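You operate a simulated robot arm through the tools that you are given. There is no shell and no other tool. Be economical: measure what you need, move in short steps, check, and stop when the job is done.

You run a simulated robot arm. Do the job below in one go: nothing can be reset, and whatever is moved stays where it is left.

TASK
Dip each short peg in glue, stand it on the ring of its colour and weight them till set.

It is judged by the outcome, as a careful person would: the job done as asked, and still so three seconds after it is handed in. It fails if anything else is knocked over, pushed out of place, dropped, spilled or broken.

THE ROBOT
A 7-joint arm with a two-finger parallel gripper, fixed in place. Base frame: the origin is at the foot of the arm, x ahead of it, y to its left, z up; the work surface is at about z = 800. Lengths are in mm, angles in degrees, forces in N, time in s.
With the tool pointing down near the work surface it reaches from about 220 to 740 mm from the base axis. Its first joint turns from -166.0 to 166.0 degrees. Payload 1.57 kg.
Tool frame: the origin (TCP) lies between the finger pads and is the grasp point; the fingertips stand 30 mm ahead of it; z points along the fingers, y is the line along which they close. The gripper opens to 110 mm. The fingers are 24 mm wide and 12 mm thick; the gripper's body (48 by 112 mm) begins 78 mm behind the TCP.
Orientation is that of the tool frame in the base frame, as a unit quaternion [x, y, z, w]. With the fingers straight down and closing along the base's y, the tool's x points along the base's -x, its y along +y and its z along -z.

THE INTERFACE
- The arm moves only by the tool move_arm. Its argument "deltas" is a list of rows, each an object (a shift or turn left out is 0, a gripper value left out holds the last) with "delta_pos": the shift along the tool's x, y, z in mm, a list of three; "rot": the turn, a rotation vector about the tool's x, y, z in degrees, a list of three; "fingers": the finger opening in mm, from 0 to 110. In form: [{"delta_pos": [dx, dy, dz], "rot": [ax, ay, az], "fingers": fingers}, ...]. A call has 1 to 12 rows; each row shifts and turns the commanded pose from where the row before left it, along the tool's axes as they then stand. A row lasts 0.2 s, in which the tool goes at most 50 mm and 8.6 degrees; a call with a longer step from one row to the next is refused whole, and so is a gripper value outside its range. Where a pose cannot be reached the arm comes as near as it can. A force on the tool above 40 N (or 10 N above the force at the start of the call, whichever is more), or a blocked arm, ends the call early, and 0.2 s more pass. Each finger travels about 45 mm/s and halts on what it meets, pressing with about 43 N; the grip force reading is that of the motor and also rises with nothing between the fingers. The clock runs only during rows and for 0.2 s after the last one: add rows that do not move to give the fingers time. The reply holds the time, the measured pose of the TCP, the force on the tool along the base axes, the opening and the grip force, in the units named above and with some noise.
- Cameras (640 x 400 px; columns grow to the right, rows downward): "scene" is fixed at [48.5, -501.8, 1530.5]; the picture's right is [0.08, -1.00, 0.00], its down [-0.97, -0.08, -0.24] and it looks along [0.24, 0.02, -0.97] (base axes); focal length 375 px, centre (320, 200). "wrist" rides on the gripper at [70, 16, -141] in the tool frame; the picture's right is [-0.23, 0.97, 0.00], its down [-0.86, -0.20, -0.48] and it looks along [-0.47, -0.11, 0.88] (tool axes); focal length 222 px, centre (320, 200). There is no depth. A picture from a camera that has moved, and an enlarged one, comes with that camera's place and axes in the base frame and with its lens.
- capture(camera): a new picture of that camera. It takes no simulated time.
- move_column(by): slides the trunk up (or, below 0, down) by that many mm; the arm rides with it, the base frame stays. It gives what a move gives, with no picture.
- enlarge(camera, box): a new picture of the part [left, top, right, bottom] of that camera's present view, enlarged. It takes no simulated time.
- hand_in(): hands the job in; it is judged then, once.

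Go step by step. Nothing tells you positions but the pictures and the camera data: compare them with the known pose of the tool, close in by small moves and look again before you grip or let go. The budget is 120 turns and 64 pictures, counting those below and the enlarged ones. Unless the task says otherwise, let go and move clear before handing in, and close with one line.

The tools are called after "Call:" as a command line: name --argument value ..., lists and objects as JSON in quotes. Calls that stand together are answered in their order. move_arm: Moves the arm, as the interface text tells. Its arguments: {"type":"object","properties":{"deltas":{"type":"array"}},"required":["deltas"]} The other tools are called the same way: move_column (by) slides the trunk up or down; capture (camera) takes a picture; enlarge (camera, box) takes an enlarged picture of a part of a camera's view; hand_in () hands the job in.

At the start:

```text
time_s: 0.0
ee_pos: [204.2, -351.3, 1105.7]
tcp_rot: [0.0, 1.0, 0.001, 0.0]
contact_force: [0.0, -0.7, 0.0]
width: 109.8
finger_force: 0.1
trunk travel left (down, up): [-525.0, 65.0]
```

scene: 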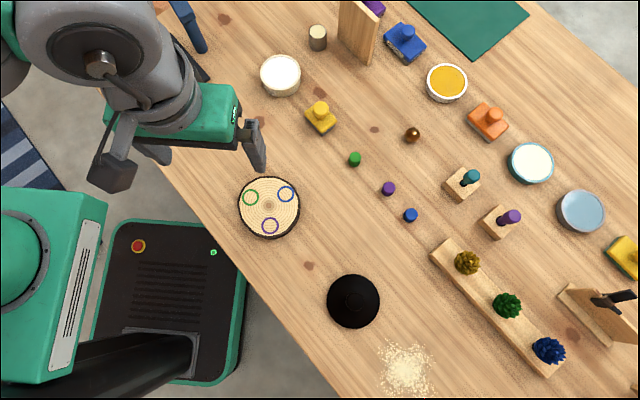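
wrist: 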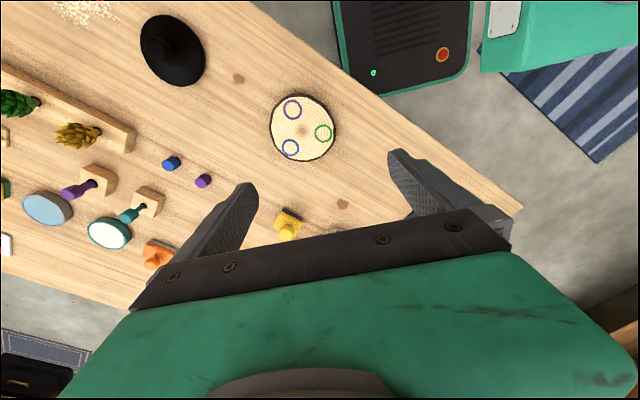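

I see a wooden disc with three coloured rings, three short pegs (green, purple, blue), several bowls and a dark lid-like object. I'll enlarge the parts to identify the glue and the weight.

Call:
enlarge --camera "scene" --box '[220, 130, 440, 340]'

Call:
enlarge --camera "scene" --box '[240, 0, 440, 130]'

Call:
enlarge --camera "scene" --box '[410, 50, 640, 250]'

```text
1.90 times, centred on (330, 235) of scene
camera zoom: at [48.5, -501.8, 1530.5], right [0.08, -1.0, 0.0], down [-0.97, -0.08, -0.24], along [0.24, 0.02, -0.97], focal length 714 px, centre (301, 133)
```

zoom: 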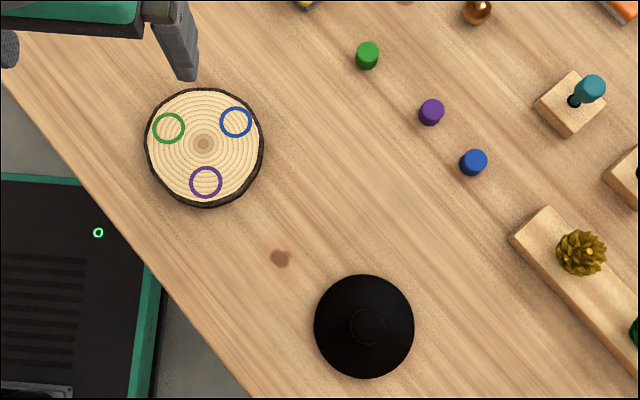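

```text
3.08 times, centred on (340, 65) of scene
camera zoom: at [48.5, -501.8, 1530.5], right [0.08, -1.0, 0.0], down [-0.97, -0.08, -0.24], along [0.24, 0.02, -0.97], focal length 1153 px, centre (258, 615)
```

zoom: 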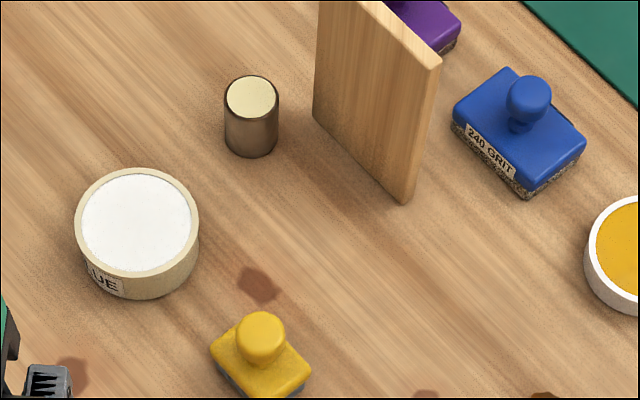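

```text
2.00 times, centred on (525, 150) of scene
camera zoom: at [48.5, -501.8, 1530.5], right [0.08, -1.0, 0.0], down [-0.97, -0.08, -0.24], along [0.24, 0.02, -0.97], focal length 750 px, centre (-90, 300)
```

zoom: 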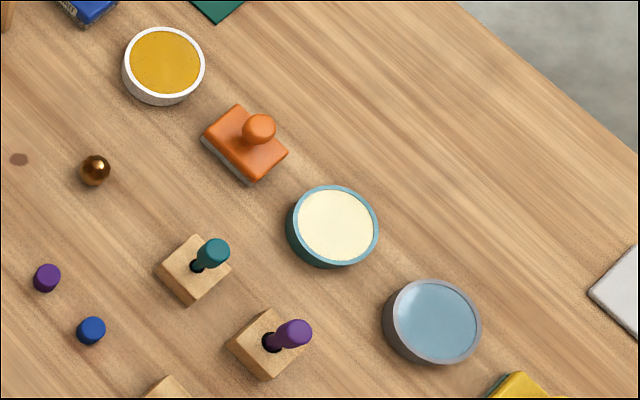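

Call:
enlarge --camera "wrist" --box '[110, 0, 360, 170]'

Call:
enlarge --camera "scene" --box '[300, 240, 460, 400]'

```text
2.35 times, centred on (235, 85) of wrist
camera zoom: at [135.2, -336.7, 1246.7], right [0.23, 0.97, 0.0], down [0.86, -0.2, 0.48], along [0.47, -0.11, -0.88], focal length 523 px, centre (520, 471)
```

zoom: 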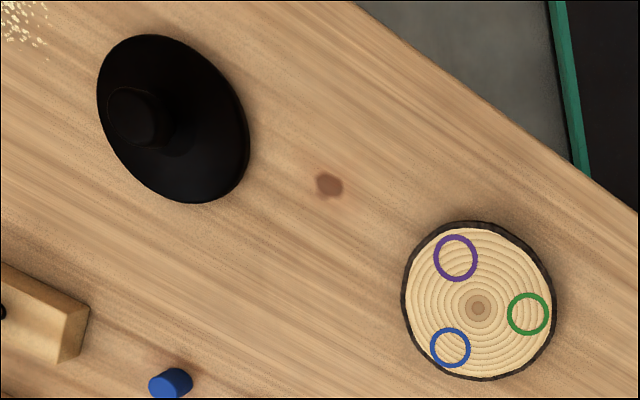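

```text
2.50 times, centred on (380, 320) of scene
camera zoom: at [48.5, -501.8, 1530.5], right [0.08, -1.0, 0.0], down [-0.97, -0.08, -0.24], along [0.24, 0.02, -0.97], focal length 937 px, centre (170, -100)
```

zoom: 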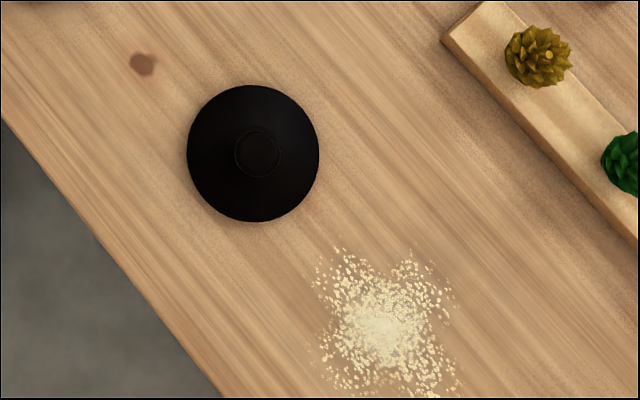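

The cup labelled GLUE is at about (489,-383), the disc is at about (205,-387), and the black knobbed disc at about (38,-563) is the weight. I'll move above the green peg for a closer look.

Call:
move_arm --deltas '[{"delta_pos": [-22, -40, 10]}, {"delta_pos": [-22, -40, 20]}, {"delta_pos": [-22, -40, 25]}, {"delta_pos": [-22, -40, 25]}, {"delta_pos": [-23, -39, 25], "fingers": 60}, {"delta_pos": [0, 0, 35]}, {"delta_pos": [0, 0, 35]}, {"delta_pos": [0, 0, 10]}, {"fingers": 60}]'

Call:
capture --camera "wrist"

Call:
capture --camera "scene"

```text
refused: row 3 steps farther than a row can; nothing moved
```

```text
56 pictures are left
camera wrist: at [135.2, -336.7, 1246.7], right [0.23, 0.97, 0.0], down [0.86, -0.2, 0.48], along [0.47, -0.11, -0.88], focal length 222 px, centre (320, 200)
```

wrist: 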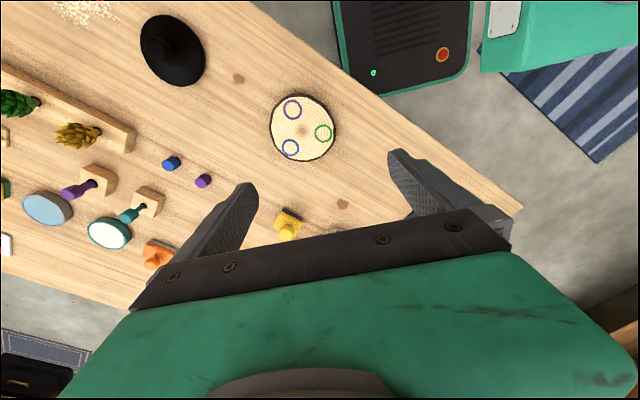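

```text
55 pictures are left
```

scene: 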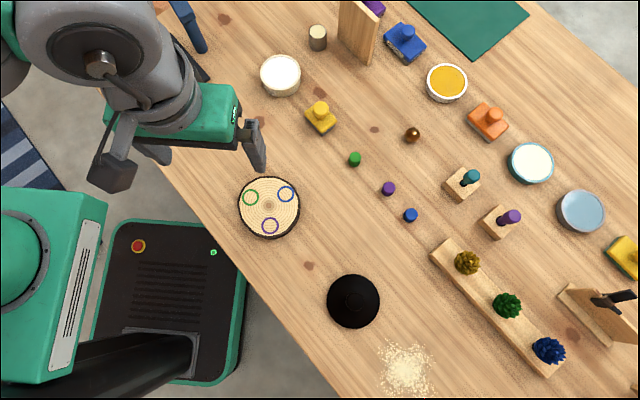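

The step was too long and refused; I'll repeat it with shorter rows.

Call:
move_arm --deltas '[{"delta_pos": [-19, -33, 10]}, {"delta_pos": [-19, -33, 20]}, {"delta_pos": [-19, -33, 20]}, {"delta_pos": [-18, -33, 20]}, {"delta_pos": [-18, -33, 20], "fingers": 60}, {"delta_pos": [-18, -34, 20]}, {"delta_pos": [0, 0, 35]}, {"delta_pos": [0, 0, 30]}, {"fingers": 60}]'

```text
time_s: 2.0
ee_pos: [316.7, -554.6, 928.5]
tcp_rot: [0.0, 1.0, 0.0, 0.0]
contact_force: [-0.3, -0.5, -0.7]
width: 60.0
finger_force: 0.0
trunk travel left (down, up): [-525.0, 65.0]
```

Call:
capture --camera "wrist"

Call:
capture --camera "scene"

```text
54 pictures are left
camera wrist: at [247.2, -539.3, 1070.8], right [0.23, 0.97, 0.0], down [0.86, -0.2, 0.48], along [0.47, -0.11, -0.88], focal length 222 px, centre (320, 200)
```

wrist: 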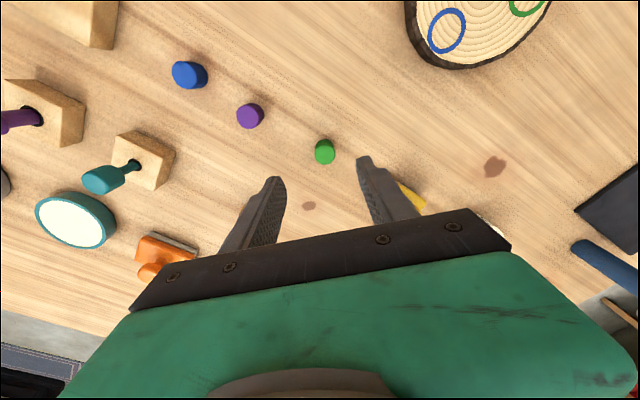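

```text
53 pictures are left
```

scene: 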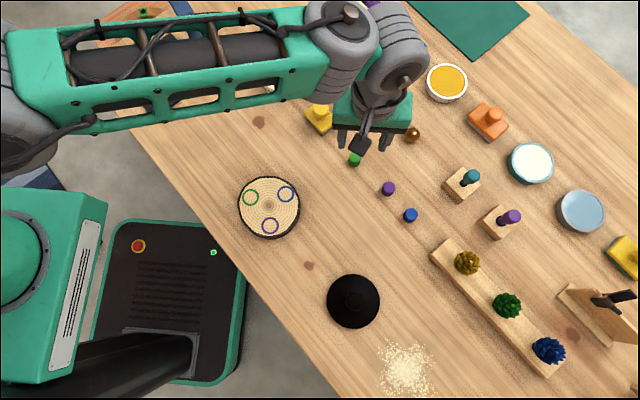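

The pegs are about 24 mm across; green looks to be near (320,-550). I'll centre and go lower, then look again.

Call:
move_arm --deltas '[{"delta_pos": [-2, 4, 20]}, {"delta_pos": [-1, 0, 20]}, {"delta_pos": [0, 0, 18]}, {}]'

Call:
enlarge --camera "wrist" --box '[220, 100, 420, 225]'

```text
time_s: 3.0
ee_pos: [318.1, -547.7, 873.9]
tcp_rot: [0.0, 1.0, 0.0, 0.0]
contact_force: [0.6, -0.4, 0.1]
width: 59.9
finger_force: 0.0
trunk travel left (down, up): [-525.0, 65.0]
```

```text
3.20 times, centred on (320, 162) of wrist
camera zoom: at [250.8, -532.2, 1014.4], right [0.23, 0.97, 0.0], down [0.86, -0.2, 0.48], along [0.47, -0.11, -0.88], focal length 711 px, centre (320, 320)
```

zoom: 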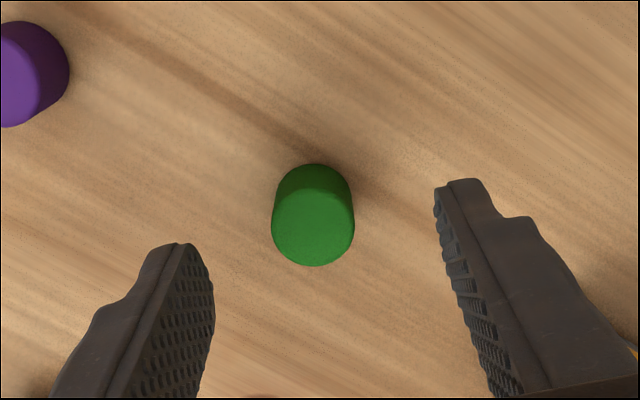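

Green peg measures to (322.8,-551), about 24 wide and 23 tall. I'll go down so the fingertips cover its upper half, then close.

Call:
move_arm --deltas '[{"delta_pos": [-2, -2.8, 10]}, {"delta_pos": [0, 0, 13]}, {"delta_pos": [0, 0, 10.5]}, {"fingers": 35}, {"fingers": 20}, {"fingers": 16}, {}, {}]'

Call:
enlarge --camera "wrist" --box '[220, 100, 420, 225]'

```text
time_s: 4.8
ee_pos: [321.9, -548.7, 839.0]
tcp_rot: [0.0, 1.0, -0.001, 0.0]
contact_force: [-0.1, 0.6, 0.6]
width: 19.5
finger_force: 4.7
trunk travel left (down, up): [-525.0, 65.0]
```

```text
3.20 times, centred on (320, 162) of wrist
camera zoom: at [251.7, -534.4, 980.4], right [0.23, 0.97, 0.0], down [0.86, -0.2, 0.48], along [0.47, -0.11, -0.88], focal length 711 px, centre (320, 320)
```

zoom: 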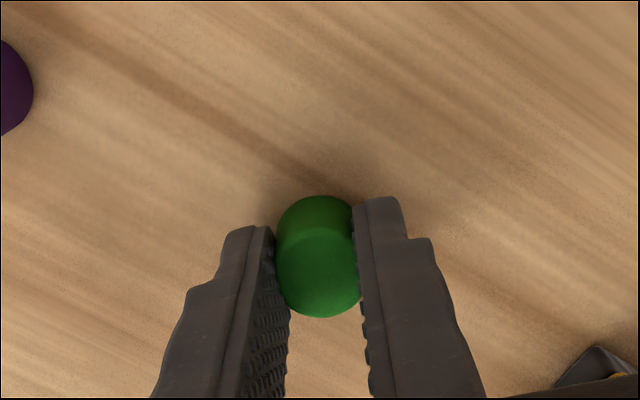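

It seems held at 19.5 mm, but grip force is still low; I'll command tighter and check.

Call:
move_arm --deltas '[{"fingers": 5}, {}, {}]'

```text
time_s: 5.6
ee_pos: [320.4, -550.1, 837.7]
tcp_rot: [0.0, 1.0, 0.0, 0.0]
contact_force: [0.8, 0.4, 0.6]
width: 19.9
finger_force: 33.9
trunk travel left (down, up): [-525.0, 65.0]
```

Call:
move_arm --deltas '[{"delta_pos": [0, 0, -20]}, {"delta_pos": [0, 0, -40]}, {"delta_pos": [0, 0, -40]}, {"delta_pos": [-27, 27.5, 0]}, {"delta_pos": [-27, 27.5, 0]}, {"delta_pos": [-27, 27.5, 0]}, {"delta_pos": [-27, 27.5, 0]}, {"delta_pos": [-27, 27.5, 0]}, {"delta_pos": [-27, 27.5, 0]}, {}]'

Call:
capture --camera "wrist"

```text
time_s: 7.8
ee_pos: [481.8, -387.4, 939.6]
tcp_rot: [-0.001, 1.0, 0.0, 0.0]
contact_force: [-1.0, 0.1, 0.1]
width: 20.3
finger_force: 34.1
trunk travel left (down, up): [-525.0, 65.0]
```

```text
50 pictures are left
camera wrist: at [412.0, -372.3, 1082.4], right [0.23, 0.97, 0.0], down [0.86, -0.2, 0.48], along [0.47, -0.11, -0.88], focal length 222 px, centre (320, 200)
```

wrist: 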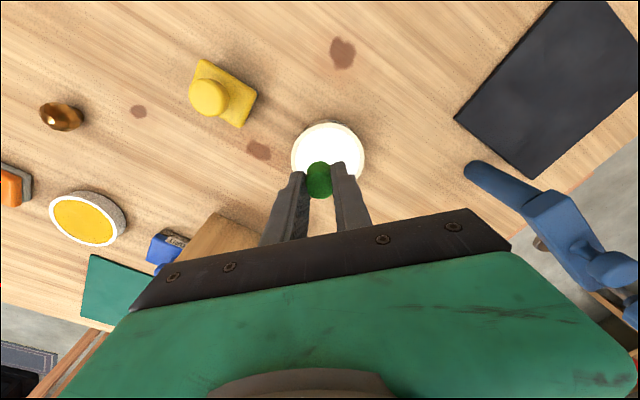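

Glue cup centre is about (490,-382), with the rim at about 833. I'll centre above it, lower to just above the rim and look.

Call:
move_arm --deltas '[{"delta_pos": [-8, 6, 10]}, {"delta_pos": [0, 0, 20]}, {"delta_pos": [0, 0, 20]}, {}]'

Call:
enlarge --camera "wrist" --box '[220, 80, 420, 225]'

Call:
enlarge --camera "scene" --box '[230, 30, 350, 120]'

```text
time_s: 8.8
ee_pos: [488.6, -380.0, 890.7]
tcp_rot: [0.0, 1.0, 0.0, 0.001]
contact_force: [0.5, 0.1, 0.0]
width: 19.8
finger_force: 34.3
trunk travel left (down, up): [-525.0, 65.0]
```

```text
2.76 times, centred on (320, 152) of wrist
camera zoom: at [419.9, -364.7, 1032.3], right [0.23, 0.97, 0.0], down [0.86, -0.2, 0.48], along [0.47, -0.11, -0.88], focal length 613 px, centre (320, 331)
```

zoom: 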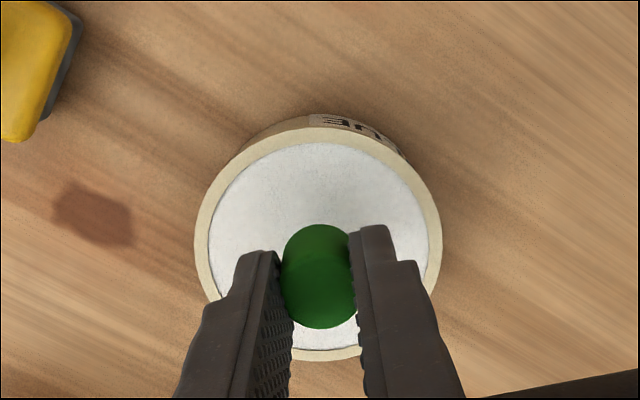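

```text
4.44 times, centred on (290, 75) of scene
camera zoom: at [48.5, -501.8, 1530.5], right [0.08, -1.0, 0.0], down [-0.97, -0.08, -0.24], along [0.24, 0.02, -0.97], focal length 1666 px, centre (453, 756)
```

zoom: 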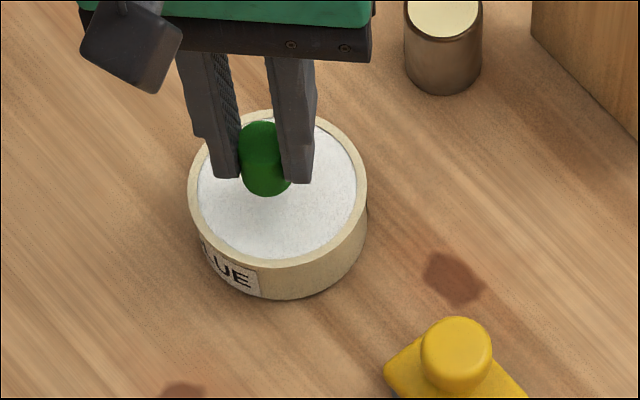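

Well centred. I'll lower the peg toward the glue surface, then look.

Call:
move_arm --deltas '[{"delta_pos": [-1, -1, 10]}, {"delta_pos": [0, 0, 10]}, {"delta_pos": [0, 0, 8]}, {}]'

Call:
enlarge --camera "scene" --box '[240, 40, 320, 100]'

Call:
enlarge --camera "wrist" --box '[240, 100, 400, 200]'

```text
time_s: 9.8
ee_pos: [492.5, -381.8, 866.4]
tcp_rot: [-0.001, 1.0, -0.004, 0.003]
contact_force: [-0.1, 4.4, 37.1]
width: 21.2
finger_force: 34.2
trunk travel left (down, up): [-525.0, 65.0]
```

```text
6.67 times, centred on (280, 70) of scene
camera zoom: at [48.5, -501.8, 1530.5], right [0.08, -1.0, 0.0], down [-0.97, -0.08, -0.24], along [0.24, 0.02, -0.97], focal length 2499 px, centre (587, 1067)
```

zoom: 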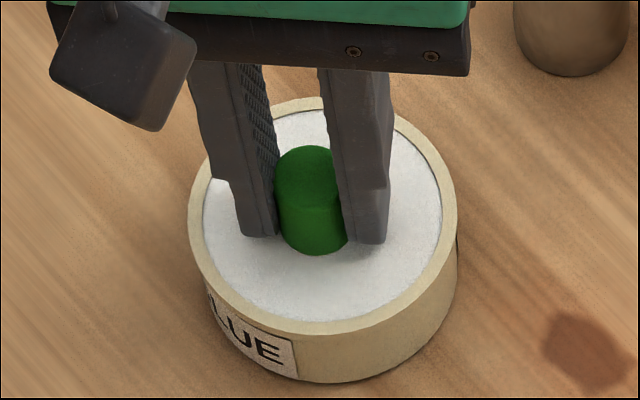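

```text
4.00 times, centred on (320, 150) of wrist
camera zoom: at [421.8, -364.6, 1007.8], right [0.23, 0.97, -0.01], down [0.85, -0.19, 0.49], along [0.47, -0.11, -0.87], focal length 888 px, centre (320, 400)
```

zoom: 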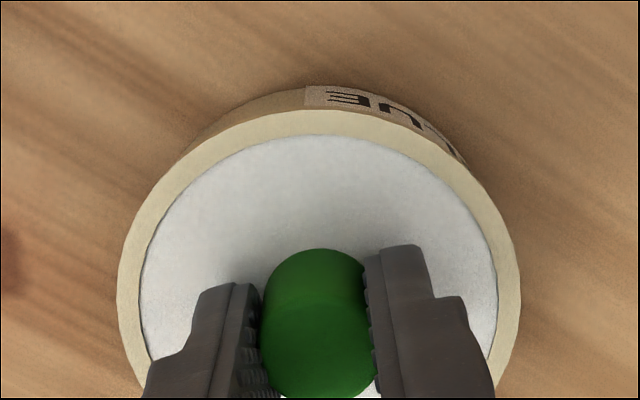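

The peg bottom is pressed on the glue surface (37 N, surface about 827), so it is dipped. I'll lift and carry it towards the green ring.

Call:
move_arm --deltas '[{"delta_pos": [0, 0, -5]}, {"delta_pos": [0, 0, -10]}, {"delta_pos": [0, 0, -30]}, {"delta_pos": [0, 0, -35]}, {"delta_pos": [40, 4, 0]}, {"delta_pos": [45, 4, 0]}, {"delta_pos": [45, 5, 0]}, {"delta_pos": [45, 5, 0]}, {"delta_pos": [45, 5, 0]}, {"delta_pos": [45, 4, 0]}, {}]'

Call:
capture --camera "wrist"

```text
time_s: 12.2
ee_pos: [227.3, -351.5, 940.1]
tcp_rot: [0.0, 1.0, 0.0, 0.0]
contact_force: [-0.9, 0.5, 0.3]
width: 20.3
finger_force: 34.1
trunk travel left (down, up): [-525.0, 65.0]
```

```text
45 pictures are left
camera wrist: at [159.1, -336.0, 1082.2], right [0.23, 0.97, 0.0], down [0.86, -0.2, 0.48], along [0.47, -0.11, -0.88], focal length 222 px, centre (320, 200)
```

wrist: 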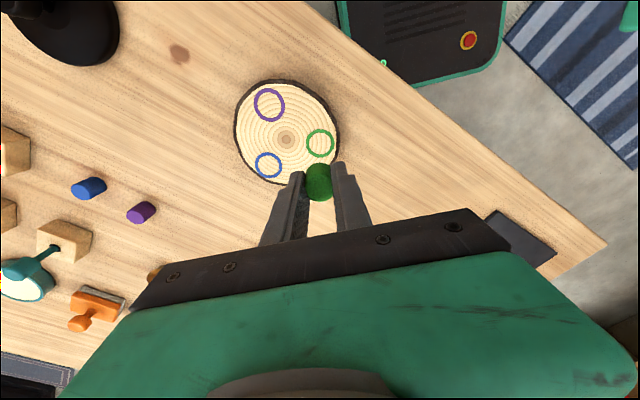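

Call:
move_arm --deltas '[{"delta_pos": [6, 0, 15]}, {"delta_pos": [0, 0, 15]}, {"delta_pos": [0, 0, 15]}, {}]'

Call:
enlarge --camera "wrist" --box '[220, 80, 420, 205]'

Call:
enlarge --camera "scene" --box '[210, 150, 330, 250]'

```text
time_s: 13.2
ee_pos: [220.1, -353.7, 895.5]
tcp_rot: [0.0, 1.0, 0.0, 0.0]
contact_force: [0.5, 0.2, -0.9]
width: 20.2
finger_force: 33.8
trunk travel left (down, up): [-525.0, 65.0]
```

```text
3.20 times, centred on (320, 142) of wrist
camera zoom: at [151.6, -338.1, 1037.9], right [0.23, 0.97, 0.0], down [0.86, -0.2, 0.48], along [0.47, -0.11, -0.88], focal length 711 px, centre (320, 384)
```

zoom: 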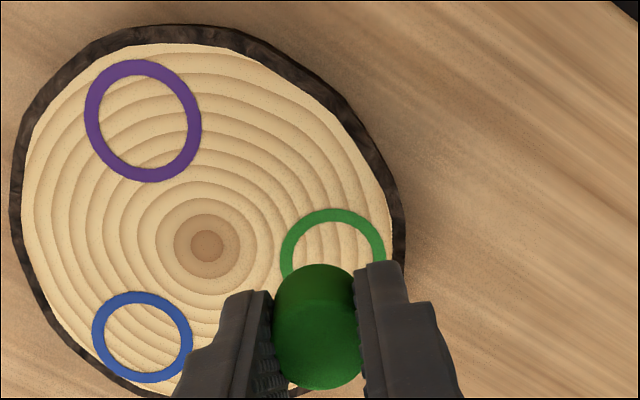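

```text
4.00 times, centred on (270, 200) of scene
camera zoom: at [48.5, -501.8, 1530.5], right [0.08, -1.0, 0.0], down [-0.97, -0.08, -0.24], along [0.24, 0.02, -0.97], focal length 1499 px, centre (520, 200)
```

zoom: 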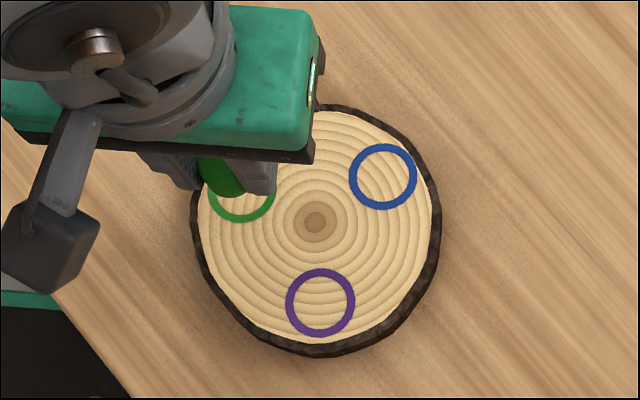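

Ring green is at about (224.5,-351). I'll align and go down near the disc, then look once more.

Call:
move_arm --deltas '[{"delta_pos": [-2, 3, 8]}, {"delta_pos": [0, 0, 8]}, {"delta_pos": [0, 0, 8]}, {}]'

Call:
enlarge --camera "wrist" --box '[220, 80, 420, 205]'

```text
time_s: 14.2
ee_pos: [222.6, -350.0, 870.2]
tcp_rot: [0.0, 1.0, 0.0, 0.0]
contact_force: [-1.2, 0.0, -0.4]
width: 20.1
finger_force: 34.3
trunk travel left (down, up): [-525.0, 65.0]
```

```text
3.20 times, centred on (320, 142) of wrist
camera zoom: at [153.3, -335.8, 1012.5], right [0.23, 0.97, 0.0], down [0.86, -0.2, 0.48], along [0.47, -0.11, -0.88], focal length 711 px, centre (320, 384)
```

zoom: 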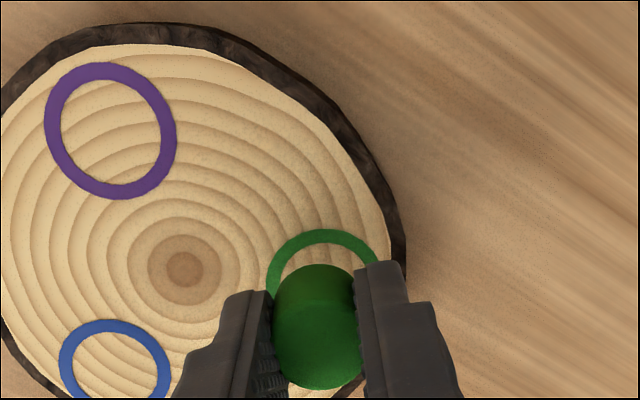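

Aligned. I'll lower until contact.

Call:
move_arm --deltas '[{"delta_pos": [0, 0.6, 4]}, {"delta_pos": [0, 0, 3]}, {"delta_pos": [0, 0, 2]}, {"delta_pos": [0, 0, 1.5]}, {}]'

Call:
enlarge --camera "wrist" --box '[220, 80, 420, 205]'

```text
time_s: 15.4
ee_pos: [222.7, -348.7, 860.6]
tcp_rot: [-0.001, 1.0, 0.0, 0.0]
contact_force: [0.4, 0.0, -0.1]
width: 20.3
finger_force: 34.3
trunk travel left (down, up): [-525.0, 65.0]
```

```text
3.20 times, centred on (320, 142) of wrist
camera zoom: at [153.2, -333.7, 1002.3], right [0.23, 0.97, 0.0], down [0.86, -0.2, 0.48], along [0.47, -0.11, -0.88], focal length 711 px, centre (320, 384)
```

zoom: 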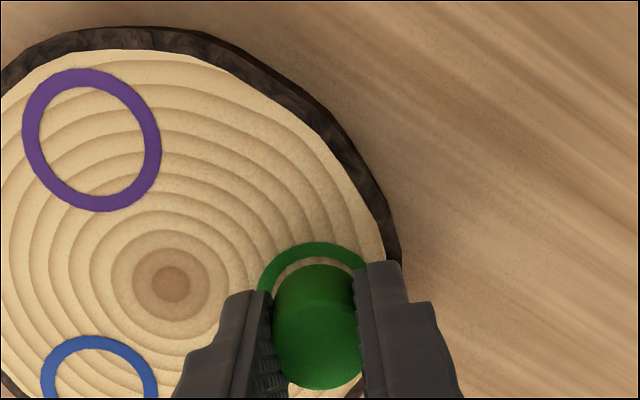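

Call:
move_arm --deltas '[{"delta_pos": [0, -1.8, 1]}, {"delta_pos": [0, 0, 1.5]}, {"delta_pos": [0, 0, 1.5]}, {}]'

Call:
enlarge --camera "wrist" --box '[220, 80, 420, 205]'

```text
time_s: 16.4
ee_pos: [221.6, -350.2, 856.6]
tcp_rot: [0.0, 1.0, -0.001, 0.001]
contact_force: [1.1, -0.1, 0.0]
width: 20.2
finger_force: 34.1
trunk travel left (down, up): [-525.0, 65.0]
```

```text
3.20 times, centred on (320, 142) of wrist
camera zoom: at [153.5, -335.3, 998.8], right [0.23, 0.97, 0.0], down [0.86, -0.2, 0.48], along [0.47, -0.11, -0.88], focal length 711 px, centre (320, 384)
```

zoom: 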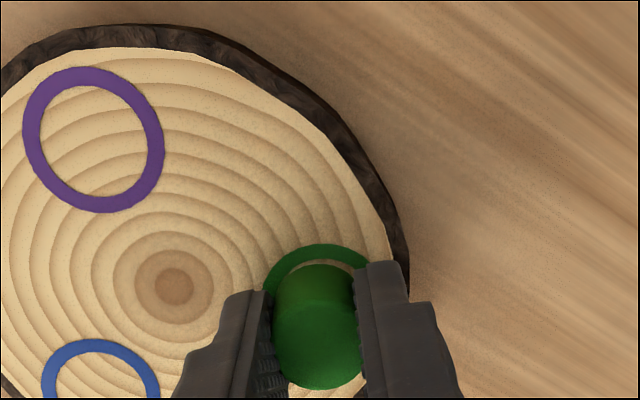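

Call:
move_arm --deltas '[{"delta_pos": [0, 0, 1.5]}, {"delta_pos": [0, 0, 1.5]}, {"delta_pos": [0, 0, 1.5]}, {}]'

```text
time_s: 17.4
ee_pos: [222.1, -351.8, 852.3]
tcp_rot: [-0.001, 1.0, 0.0, 0.0]
contact_force: [-0.3, 0.5, 3.6]
width: 20.0
finger_force: 34.0
trunk travel left (down, up): [-525.0, 65.0]
```

Light contact. I'll check the alignment before releasing.

Call:
move_arm --deltas '[{"delta_pos": [0, 0, 0.5]}, {}]'

Call:
enlarge --camera "wrist" --box '[270, 130, 370, 205]'

```text
time_s: 18.0
ee_pos: [222.4, -351.0, 852.7]
tcp_rot: [0.001, 1.0, -0.001, 0.0]
contact_force: [-0.6, -0.7, 8.5]
width: 20.3
finger_force: 33.6
trunk travel left (down, up): [-525.0, 65.0]
```

```text
5.33 times, centred on (320, 168) of wrist
camera zoom: at [153.3, -336.0, 994.1], right [0.23, 0.97, 0.0], down [0.85, -0.2, 0.48], along [0.47, -0.11, -0.88], focal length 1185 px, centre (320, 373)
```

zoom: 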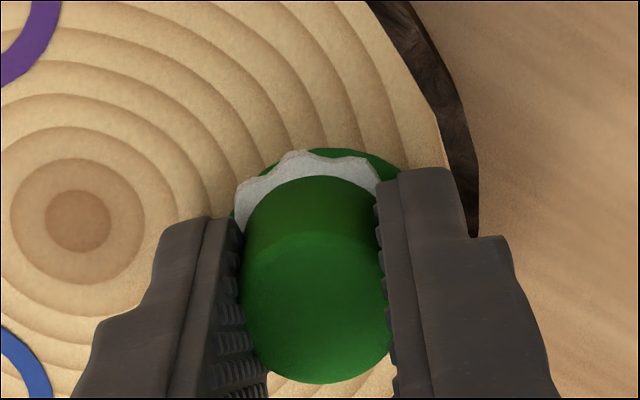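

Glue squeezed out around the base and the peg sits in its ring. I'll release and lift.

Call:
move_arm --deltas '[{"fingers": 30}, {"fingers": 40}, {}, {"delta_pos": [0, 0, -10]}, {"delta_pos": [0, 0, -25]}, {"delta_pos": [0, 0, -40]}, {}]'

Call:
capture --camera "wrist"

```text
time_s: 19.6
ee_pos: [223.6, -350.1, 927.4]
tcp_rot: [0.0, 1.0, 0.001, 0.0]
contact_force: [0.2, 0.2, 0.9]
width: 40.0
finger_force: 0.0
trunk travel left (down, up): [-525.0, 65.0]
```

```text
38 pictures are left
camera wrist: at [154.3, -335.9, 1068.8], right [0.23, 0.97, 0.0], down [0.86, -0.2, 0.48], along [0.47, -0.11, -0.88], focal length 222 px, centre (320, 200)
```

wrist: 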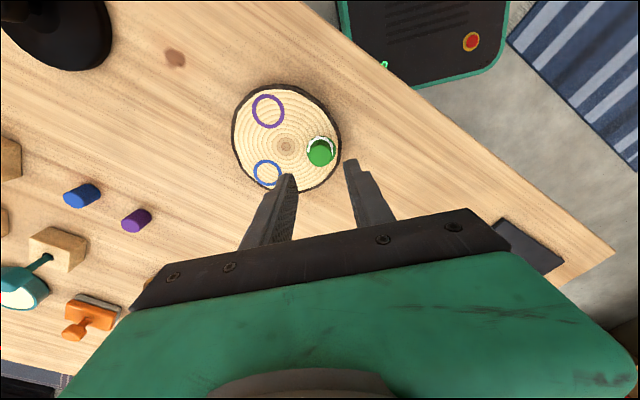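

Green is set. Next purple peg, near (265,-621).

Call:
move_arm --deltas '[{"delta_pos": [-6.7, -45, 0]}, {"delta_pos": [-6.7, -45, 0]}, {"delta_pos": [-6.7, -45, 0]}, {"delta_pos": [-6.7, -45, 0]}, {"delta_pos": [-6.7, -45, 0], "fingers": 56}, {"delta_pos": [-6.7, -45, 0]}, {"delta_pos": [0, 0, 25]}, {"delta_pos": [0, 0, 27]}, {}]'

Call:
enlarge --camera "wrist" --box '[220, 100, 420, 225]'

```text
time_s: 21.6
ee_pos: [263.8, -620.2, 875.9]
tcp_rot: [0.0, 1.0, 0.0, 0.0]
contact_force: [-0.6, -0.4, 0.3]
width: 55.8
finger_force: 0.1
trunk travel left (down, up): [-525.0, 65.0]
```

```text
3.20 times, centred on (320, 162) of wrist
camera zoom: at [194.4, -604.8, 1018.4], right [0.23, 0.97, 0.0], down [0.86, -0.2, 0.48], along [0.47, -0.11, -0.88], focal length 711 px, centre (320, 320)
```

zoom: 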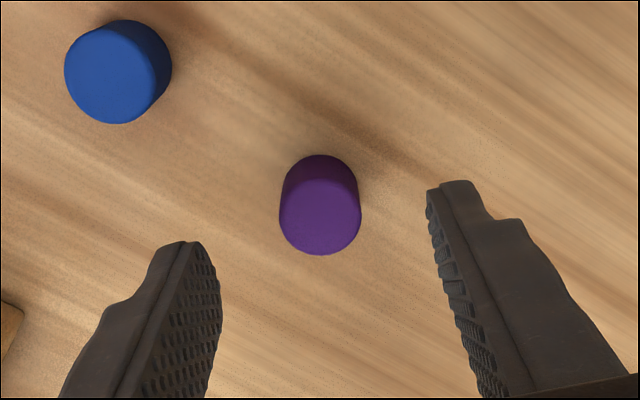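

Purple is nearly centred at (265,-621). Going down to grip.

Call:
move_arm --deltas '[{"delta_pos": [-0.6, -0.3, 13]}, {"delta_pos": [0, 0, 13]}, {"delta_pos": [0, 0, 11]}, {"fingers": 30}, {"fingers": 15}, {"fingers": 5}, {}, {}, {}]'

Call:
enlarge --camera "wrist" --box '[220, 100, 420, 225]'

```text
time_s: 23.6
ee_pos: [262.2, -620.8, 838.1]
tcp_rot: [-0.001, 1.0, 0.001, 0.0]
contact_force: [0.5, -0.3, -0.3]
width: 20.2
finger_force: 34.0
trunk travel left (down, up): [-525.0, 65.0]
```

```text
3.20 times, centred on (320, 162) of wrist
camera zoom: at [194.4, -605.6, 980.4], right [0.23, 0.97, 0.0], down [0.86, -0.2, 0.48], along [0.47, -0.11, -0.88], focal length 711 px, centre (320, 320)
```

zoom: 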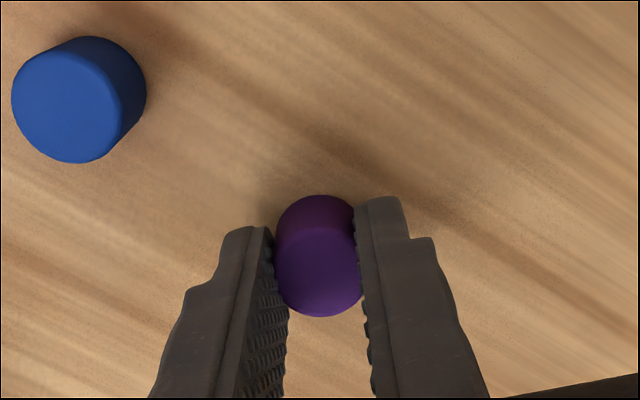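

Gripped. Lifting and carrying to the glue cup.

Call:
move_arm --deltas '[{"delta_pos": [0, 0, -20]}, {"delta_pos": [0, 0, -35]}, {"delta_pos": [0, 0, -35]}, {"delta_pos": [-32.4, 34.3, 0]}, {"delta_pos": [-32.4, 34.3, 0]}, {"delta_pos": [-32.4, 34.3, 0]}, {"delta_pos": [-32.4, 34.3, 0]}, {"delta_pos": [-32.4, 34.3, 0]}, {"delta_pos": [-32.4, 34.3, 0]}, {"delta_pos": [-32.4, 34.3, 0]}, {"delta_pos": [0, 0, 25]}, {}]'

Call:
enlarge --camera "wrist" --box '[220, 80, 420, 225]'

```text
time_s: 26.2
ee_pos: [491.6, -382.3, 900.2]
tcp_rot: [0.0, 1.0, 0.0, 0.001]
contact_force: [0.0, -0.2, 0.3]
width: 20.5
finger_force: 34.7
trunk travel left (down, up): [-525.0, 65.0]
```

```text
2.76 times, centred on (320, 152) of wrist
camera zoom: at [421.9, -366.9, 1043.1], right [0.23, 0.97, 0.0], down [0.85, -0.2, 0.48], along [0.47, -0.11, -0.88], focal length 613 px, centre (320, 331)
```

zoom: 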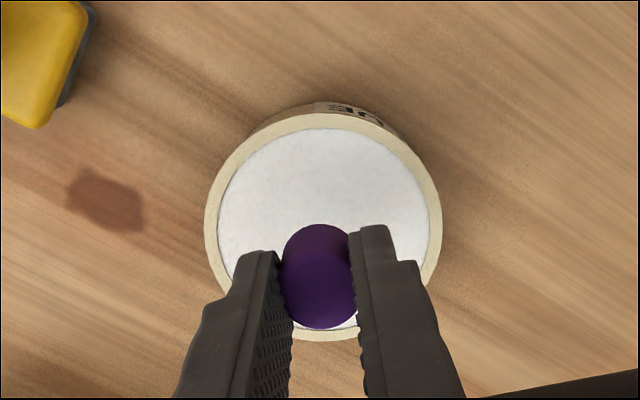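

Call:
move_arm --deltas '[{"delta_pos": [0, 0, 12]}, {"delta_pos": [0, 0, 12]}, {"delta_pos": [0, 0, 6]}, {"delta_pos": [0, 0, 3]}, {"delta_pos": [0, 0, 1.5]}, {}]'

```text
time_s: 27.6
ee_pos: [490.1, -380.6, 871.9]
tcp_rot: [0.0, 1.0, -0.003, 0.002]
contact_force: [-1.5, 1.3, 22.9]
width: 20.2
finger_force: 34.2
trunk travel left (down, up): [-525.0, 65.0]
```

The purple peg touches the glue (23 N). Lifting and carrying to the purple ring at about (171.3,-395.8).

Call:
move_arm --deltas '[{"delta_pos": [0, 0, -10]}, {"delta_pos": [0, 0, -40]}, {"delta_pos": [40, -1.8, -5]}, {"delta_pos": [40, -1.8, 0]}, {"delta_pos": [40, -1.8, 0]}, {"delta_pos": [40, -1.8, 0]}, {"delta_pos": [40, -1.8, 0]}, {"delta_pos": [40, -1.8, 0]}, {"delta_pos": [40, -1.8, 0]}, {"delta_pos": [40, -1.8, 0]}, {"delta_pos": [0, 0, 25]}, {}]'

Call:
enlarge --camera "wrist" --box '[220, 80, 420, 205]'

```text
time_s: 30.2
ee_pos: [170.7, -396.8, 894.0]
tcp_rot: [0.0, 1.0, 0.0, 0.0]
contact_force: [-0.3, 0.2, -0.7]
width: 20.3
finger_force: 33.7
trunk travel left (down, up): [-525.0, 65.0]
```

```text
3.20 times, centred on (320, 142) of wrist
camera zoom: at [102.2, -381.0, 1036.6], right [0.23, 0.97, 0.0], down [0.86, -0.2, 0.48], along [0.47, -0.11, -0.88], focal length 711 px, centre (320, 384)
```

zoom: 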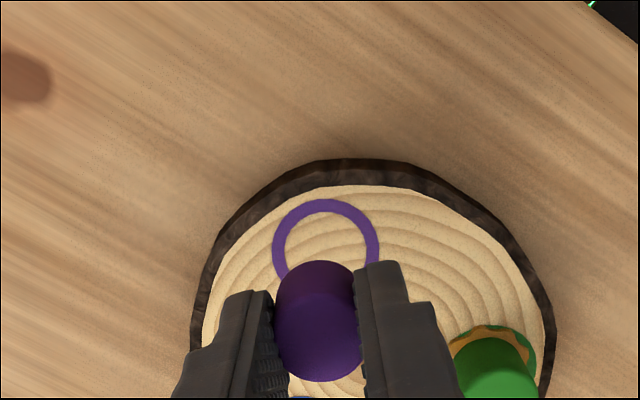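

The glue around green is turning orange (curing). I'll align purple and lower.

Call:
move_arm --deltas '[{"delta_pos": [1, 1, 15]}, {"delta_pos": [0, 0, 10]}, {"delta_pos": [0, 0, 7]}, {"delta_pos": [0, 0, 2]}, {}]'

Call:
enlarge --camera "wrist" --box '[220, 80, 420, 205]'

```text
time_s: 31.4
ee_pos: [170.1, -392.5, 862.7]
tcp_rot: [0.001, 1.0, 0.0, 0.0]
contact_force: [-0.3, 0.7, 0.5]
width: 20.4
finger_force: 33.6
trunk travel left (down, up): [-525.0, 65.0]
```

```text
3.20 times, centred on (320, 142) of wrist
camera zoom: at [100.6, -378.7, 1004.3], right [0.23, 0.97, 0.0], down [0.86, -0.2, 0.48], along [0.47, -0.11, -0.88], focal length 711 px, centre (320, 384)
```

zoom: 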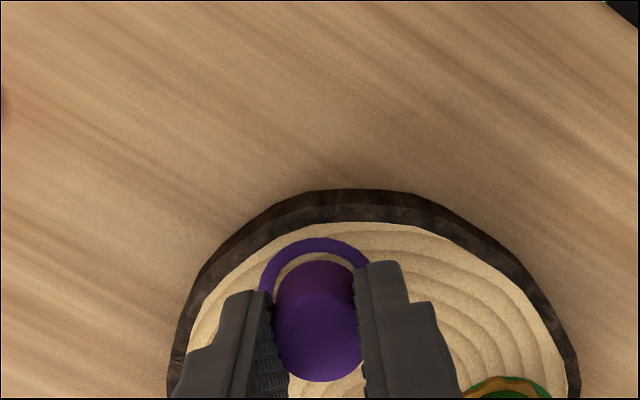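

Call:
move_arm --deltas '[{"delta_pos": [-0.6, -2, 1.5]}, {"delta_pos": [0, 0, 1.5]}, {"delta_pos": [0, 0, 1.5]}, {"delta_pos": [0, 0, 1]}, {}]'

Call:
enlarge --camera "wrist" --box '[270, 130, 370, 205]'

```text
time_s: 32.6
ee_pos: [169.8, -396.4, 858.8]
tcp_rot: [0.0, 1.0, 0.0, 0.0]
contact_force: [-0.2, 0.2, 0.5]
width: 20.2
finger_force: 34.1
trunk travel left (down, up): [-525.0, 65.0]
```

```text
5.33 times, centred on (320, 168) of wrist
camera zoom: at [99.7, -381.6, 1000.9], right [0.23, 0.97, 0.0], down [0.86, -0.2, 0.48], along [0.47, -0.11, -0.88], focal length 1185 px, centre (320, 373)
```

zoom: 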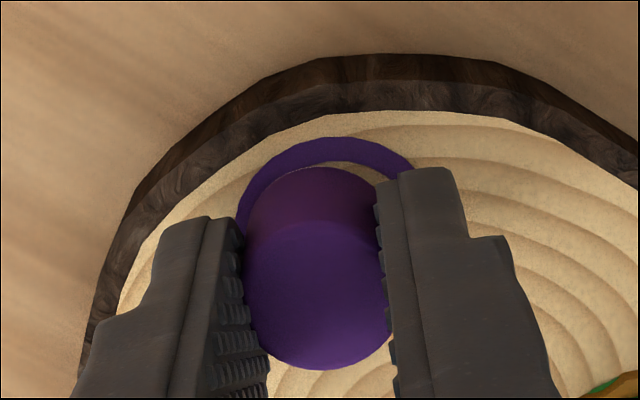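

Call:
move_arm --deltas '[{"delta_pos": [0, 1, 1]}, {"delta_pos": [0, 0, 1]}, {"delta_pos": [0, 0, 1]}, {}]'

```text
time_s: 33.6
ee_pos: [169.4, -395.4, 857.3]
tcp_rot: [0.0, 1.0, -0.002, 0.001]
contact_force: [-1.3, -0.7, 17.2]
width: 20.1
finger_force: 34.0
trunk travel left (down, up): [-525.0, 65.0]
```

Call:
enlarge --camera "wrist" --box '[270, 130, 370, 205]'

```text
5.33 times, centred on (320, 168) of wrist
camera zoom: at [100.3, -380.6, 999.1], right [0.23, 0.97, 0.0], down [0.85, -0.2, 0.48], along [0.47, -0.11, -0.88], focal length 1185 px, centre (320, 373)
```

zoom: 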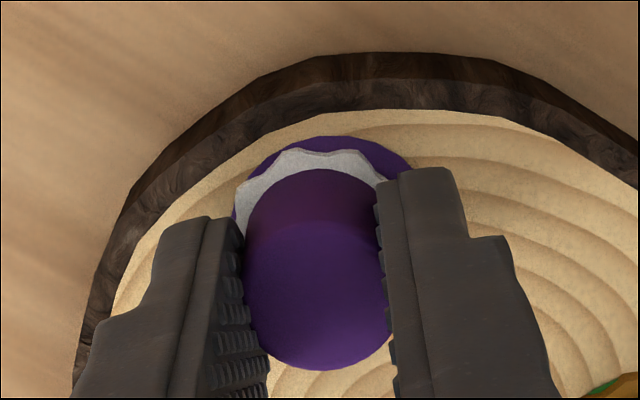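

Purple is placed with glue squeezed out. Releasing, then going to the blue peg near (215,-667).

Call:
move_arm --deltas '[{"fingers": 30}, {"fingers": 40}, {}, {"delta_pos": [0, 0, -10]}, {"delta_pos": [0, 0, -30]}, {"delta_pos": [0, 0, -35]}, {"delta_pos": [-7.5, -45, 0]}, {"delta_pos": [-7.5, -45, 0]}, {"delta_pos": [-7.5, -45, 0]}, {"delta_pos": [-7.5, -45, 0], "fingers": 56}, {"delta_pos": [-7.5, -45, 0]}, {"delta_pos": [-7.5, -45, 0]}]'

Call:
move_arm --deltas '[{"delta_pos": [0, 0, 25]}, {"delta_pos": [0, 0, 30]}, {}]'

Call:
enlarge --camera "wrist" --box '[220, 100, 420, 225]'

```text
time_s: 36.2
ee_pos: [211.8, -666.3, 925.2]
tcp_rot: [0.0, 1.0, 0.005, -0.001]
contact_force: [0.0, -0.2, -2.5]
width: 56.3
finger_force: 0.1
trunk travel left (down, up): [-525.0, 65.0]
```

```text
time_s: 37.0
ee_pos: [212.2, -666.6, 874.8]
tcp_rot: [0.0, 1.0, -0.001, 0.0]
contact_force: [-0.4, 0.1, -0.3]
width: 56.2
finger_force: 0.0
trunk travel left (down, up): [-525.0, 65.0]
```

```text
3.20 times, centred on (320, 162) of wrist
camera zoom: at [142.8, -651.2, 1016.7], right [0.23, 0.97, 0.0], down [0.86, -0.2, 0.48], along [0.47, -0.11, -0.88], focal length 711 px, centre (320, 320)
```

zoom: 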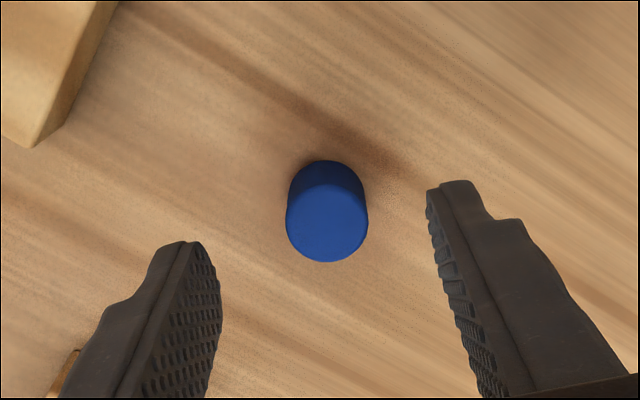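

Blue is at (215.6,-666). Going down to grip.

Call:
move_arm --deltas '[{"delta_pos": [-2.4, 1.2, 13]}, {"delta_pos": [0, 0, 13]}, {"delta_pos": [0, 0, 10]}, {"fingers": 30}, {"fingers": 15}, {"fingers": 5}, {}, {}, {}]'

Call:
enlarge --camera "wrist" --box '[220, 100, 420, 225]'

```text
time_s: 39.0
ee_pos: [216.5, -664.6, 840.5]
tcp_rot: [-0.001, 1.0, 0.0, 0.0]
contact_force: [0.2, -0.4, -0.1]
width: 20.5
finger_force: 34.1
trunk travel left (down, up): [-525.0, 65.0]
```

```text
3.20 times, centred on (320, 162) of wrist
camera zoom: at [145.7, -649.8, 982.2], right [0.23, 0.97, 0.0], down [0.86, -0.2, 0.48], along [0.47, -0.11, -0.88], focal length 711 px, centre (320, 320)
```

zoom: 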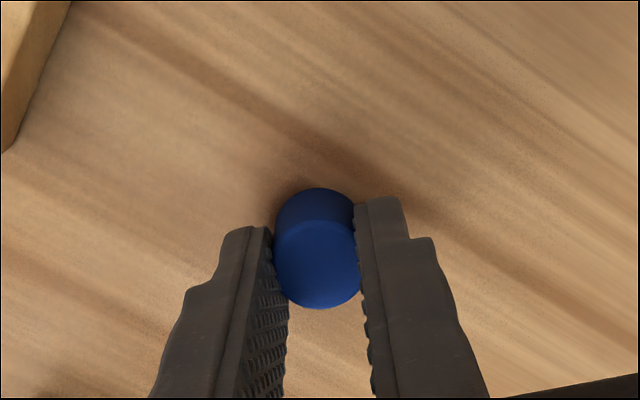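

Call:
move_arm --deltas '[{"delta_pos": [0, 0, -15]}, {"delta_pos": [0, 0, -35]}, {"delta_pos": [0, 0, -40]}, {"delta_pos": [-34.4, 35.5, 0]}, {"delta_pos": [-34.4, 35.5, 0]}, {"delta_pos": [-34.4, 35.5, 0]}, {"delta_pos": [-34.4, 35.5, 0]}, {"delta_pos": [-34.4, 35.5, 0]}, {"delta_pos": [-34.4, 35.5, 0]}, {"delta_pos": [-34.4, 35.5, 0]}, {"delta_pos": [-34.4, 35.5, 0]}, {}]'

Call:
capture --camera "scene"

```text
time_s: 41.6
ee_pos: [491.7, -382.7, 930.5]
tcp_rot: [0.0, 1.0, 0.0, 0.0]
contact_force: [-0.1, -0.4, 0.3]
width: 20.3
finger_force: 33.6
trunk travel left (down, up): [-525.0, 65.0]
```

```text
28 pictures are left
```

scene: 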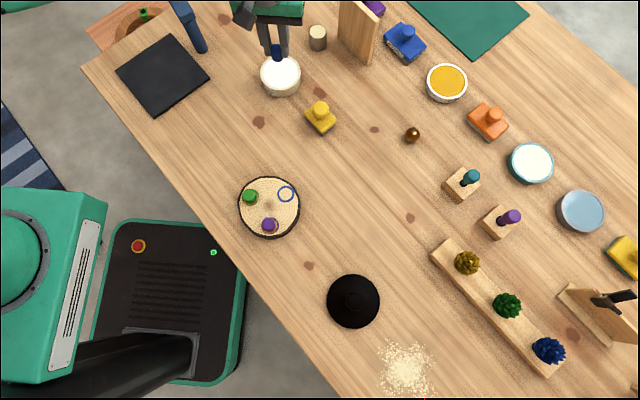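

Over the cup. Lowering to dip blue.

Call:
move_arm --deltas '[{"delta_pos": [0, 0, 20]}, {"delta_pos": [0, 0, 20]}, {"delta_pos": [0, 0, 15]}, {"delta_pos": [0, 0, 4]}, {"delta_pos": [0, 0, 2.5]}, {}]'

```text
time_s: 43.0
ee_pos: [493.4, -381.5, 873.6]
tcp_rot: [-0.001, 1.0, -0.004, 0.005]
contact_force: [1.2, 2.7, 30.2]
width: 20.4
finger_force: 33.7
trunk travel left (down, up): [-525.0, 65.0]
```

Dipped. Carrying to the blue ring near (237.4,-419.8).

Call:
move_arm --deltas '[{"delta_pos": [0, 0, -10]}, {"delta_pos": [0, 0, -40]}, {"delta_pos": [42, -6.3, -5]}, {"delta_pos": [42, -6.3, 0]}, {"delta_pos": [42, -6.3, 0]}, {"delta_pos": [42, -6.3, 0]}, {"delta_pos": [42, -6.3, 0]}, {"delta_pos": [42, -6.3, 0]}, {"delta_pos": [0, 0, 25]}, {"delta_pos": [0, 0, 20]}, {}]'

Call:
enlarge --camera "wrist" --box '[220, 80, 420, 205]'

```text
time_s: 45.4
ee_pos: [239.1, -418.3, 874.8]
tcp_rot: [-0.001, 1.0, -0.001, 0.0]
contact_force: [0.2, -0.2, -0.3]
width: 20.3
finger_force: 34.2
trunk travel left (down, up): [-525.0, 65.0]
```

```text
3.20 times, centred on (320, 142) of wrist
camera zoom: at [169.2, -402.5, 1017.4], right [0.23, 0.97, 0.0], down [0.86, -0.2, 0.48], along [0.47, -0.11, -0.88], focal length 711 px, centre (320, 384)
```

zoom: 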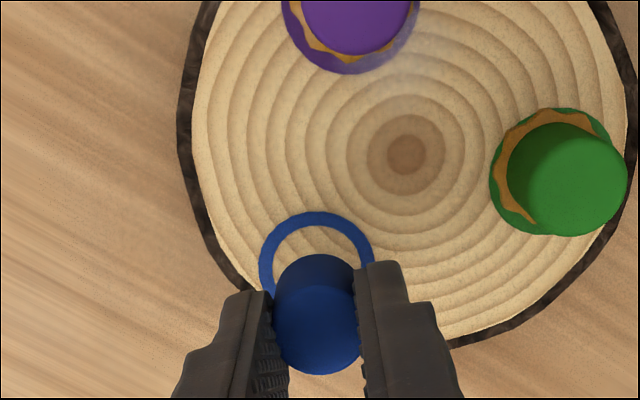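

Call:
move_arm --deltas '[{"delta_pos": [1, -1, 6]}, {"delta_pos": [0, 0, 5]}, {"delta_pos": [0, 0, 3]}, {}]'

Call:
enlarge --camera "wrist" --box '[270, 130, 370, 205]'

```text
time_s: 46.4
ee_pos: [239.2, -419.0, 864.2]
tcp_rot: [0.0, 1.0, -0.001, 0.0]
contact_force: [-0.7, -0.4, -1.0]
width: 20.5
finger_force: 34.0
trunk travel left (down, up): [-525.0, 65.0]
```

```text
5.33 times, centred on (320, 168) of wrist
camera zoom: at [169.5, -403.4, 1005.3], right [0.23, 0.97, 0.0], down [0.86, -0.2, 0.48], along [0.47, -0.11, -0.88], focal length 1185 px, centre (320, 373)
```

zoom: 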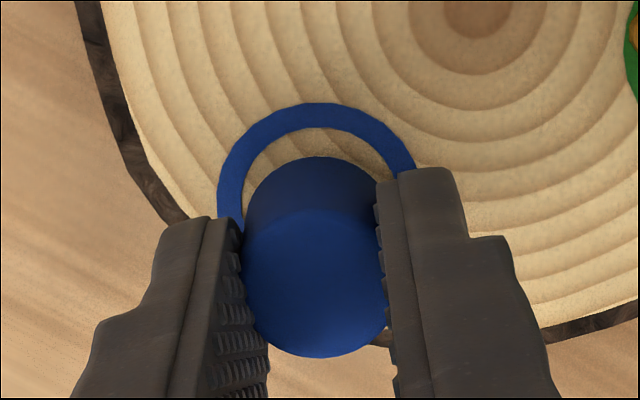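

Call:
move_arm --deltas '[{"delta_pos": [2.2, 0, 1.5]}, {"delta_pos": [0, 0, 1.5]}, {"delta_pos": [0, 0, 1]}, {}]'

Call:
enlarge --camera "wrist" --box '[270, 130, 370, 205]'

```text
time_s: 47.4
ee_pos: [236.5, -419.0, 859.7]
tcp_rot: [0.0, 1.0, 0.0, 0.0]
contact_force: [-0.8, 0.2, -0.8]
width: 20.4
finger_force: 34.3
trunk travel left (down, up): [-525.0, 65.0]
```

```text
5.33 times, centred on (320, 168) of wrist
camera zoom: at [167.8, -404.4, 1002.6], right [0.23, 0.97, 0.0], down [0.86, -0.2, 0.48], along [0.47, -0.11, -0.88], focal length 1185 px, centre (320, 373)
```

zoom: 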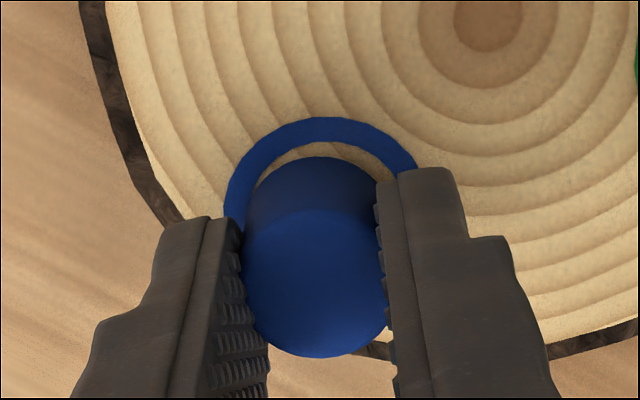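

Call:
move_arm --deltas '[{"delta_pos": [1, 0.8, 1]}, {"delta_pos": [0, 0, 1]}, {"delta_pos": [0, 0, 1]}, {"delta_pos": [0, 0, 1]}, {}]'

Call:
enlarge --camera "wrist" --box '[270, 130, 370, 205]'

```text
time_s: 48.6
ee_pos: [235.1, -419.2, 859.7]
tcp_rot: [-0.001, 1.0, -0.003, 0.0]
contact_force: [-0.3, -0.3, 27.3]
width: 20.2
finger_force: 34.3
trunk travel left (down, up): [-525.0, 65.0]
```

```text
5.33 times, centred on (320, 168) of wrist
camera zoom: at [166.7, -403.3, 1000.6], right [0.23, 0.97, 0.0], down [0.85, -0.2, 0.48], along [0.47, -0.11, -0.88], focal length 1185 px, centre (320, 373)
```

zoom: 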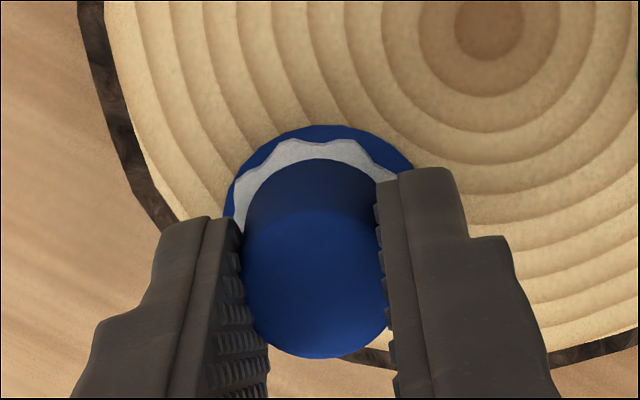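

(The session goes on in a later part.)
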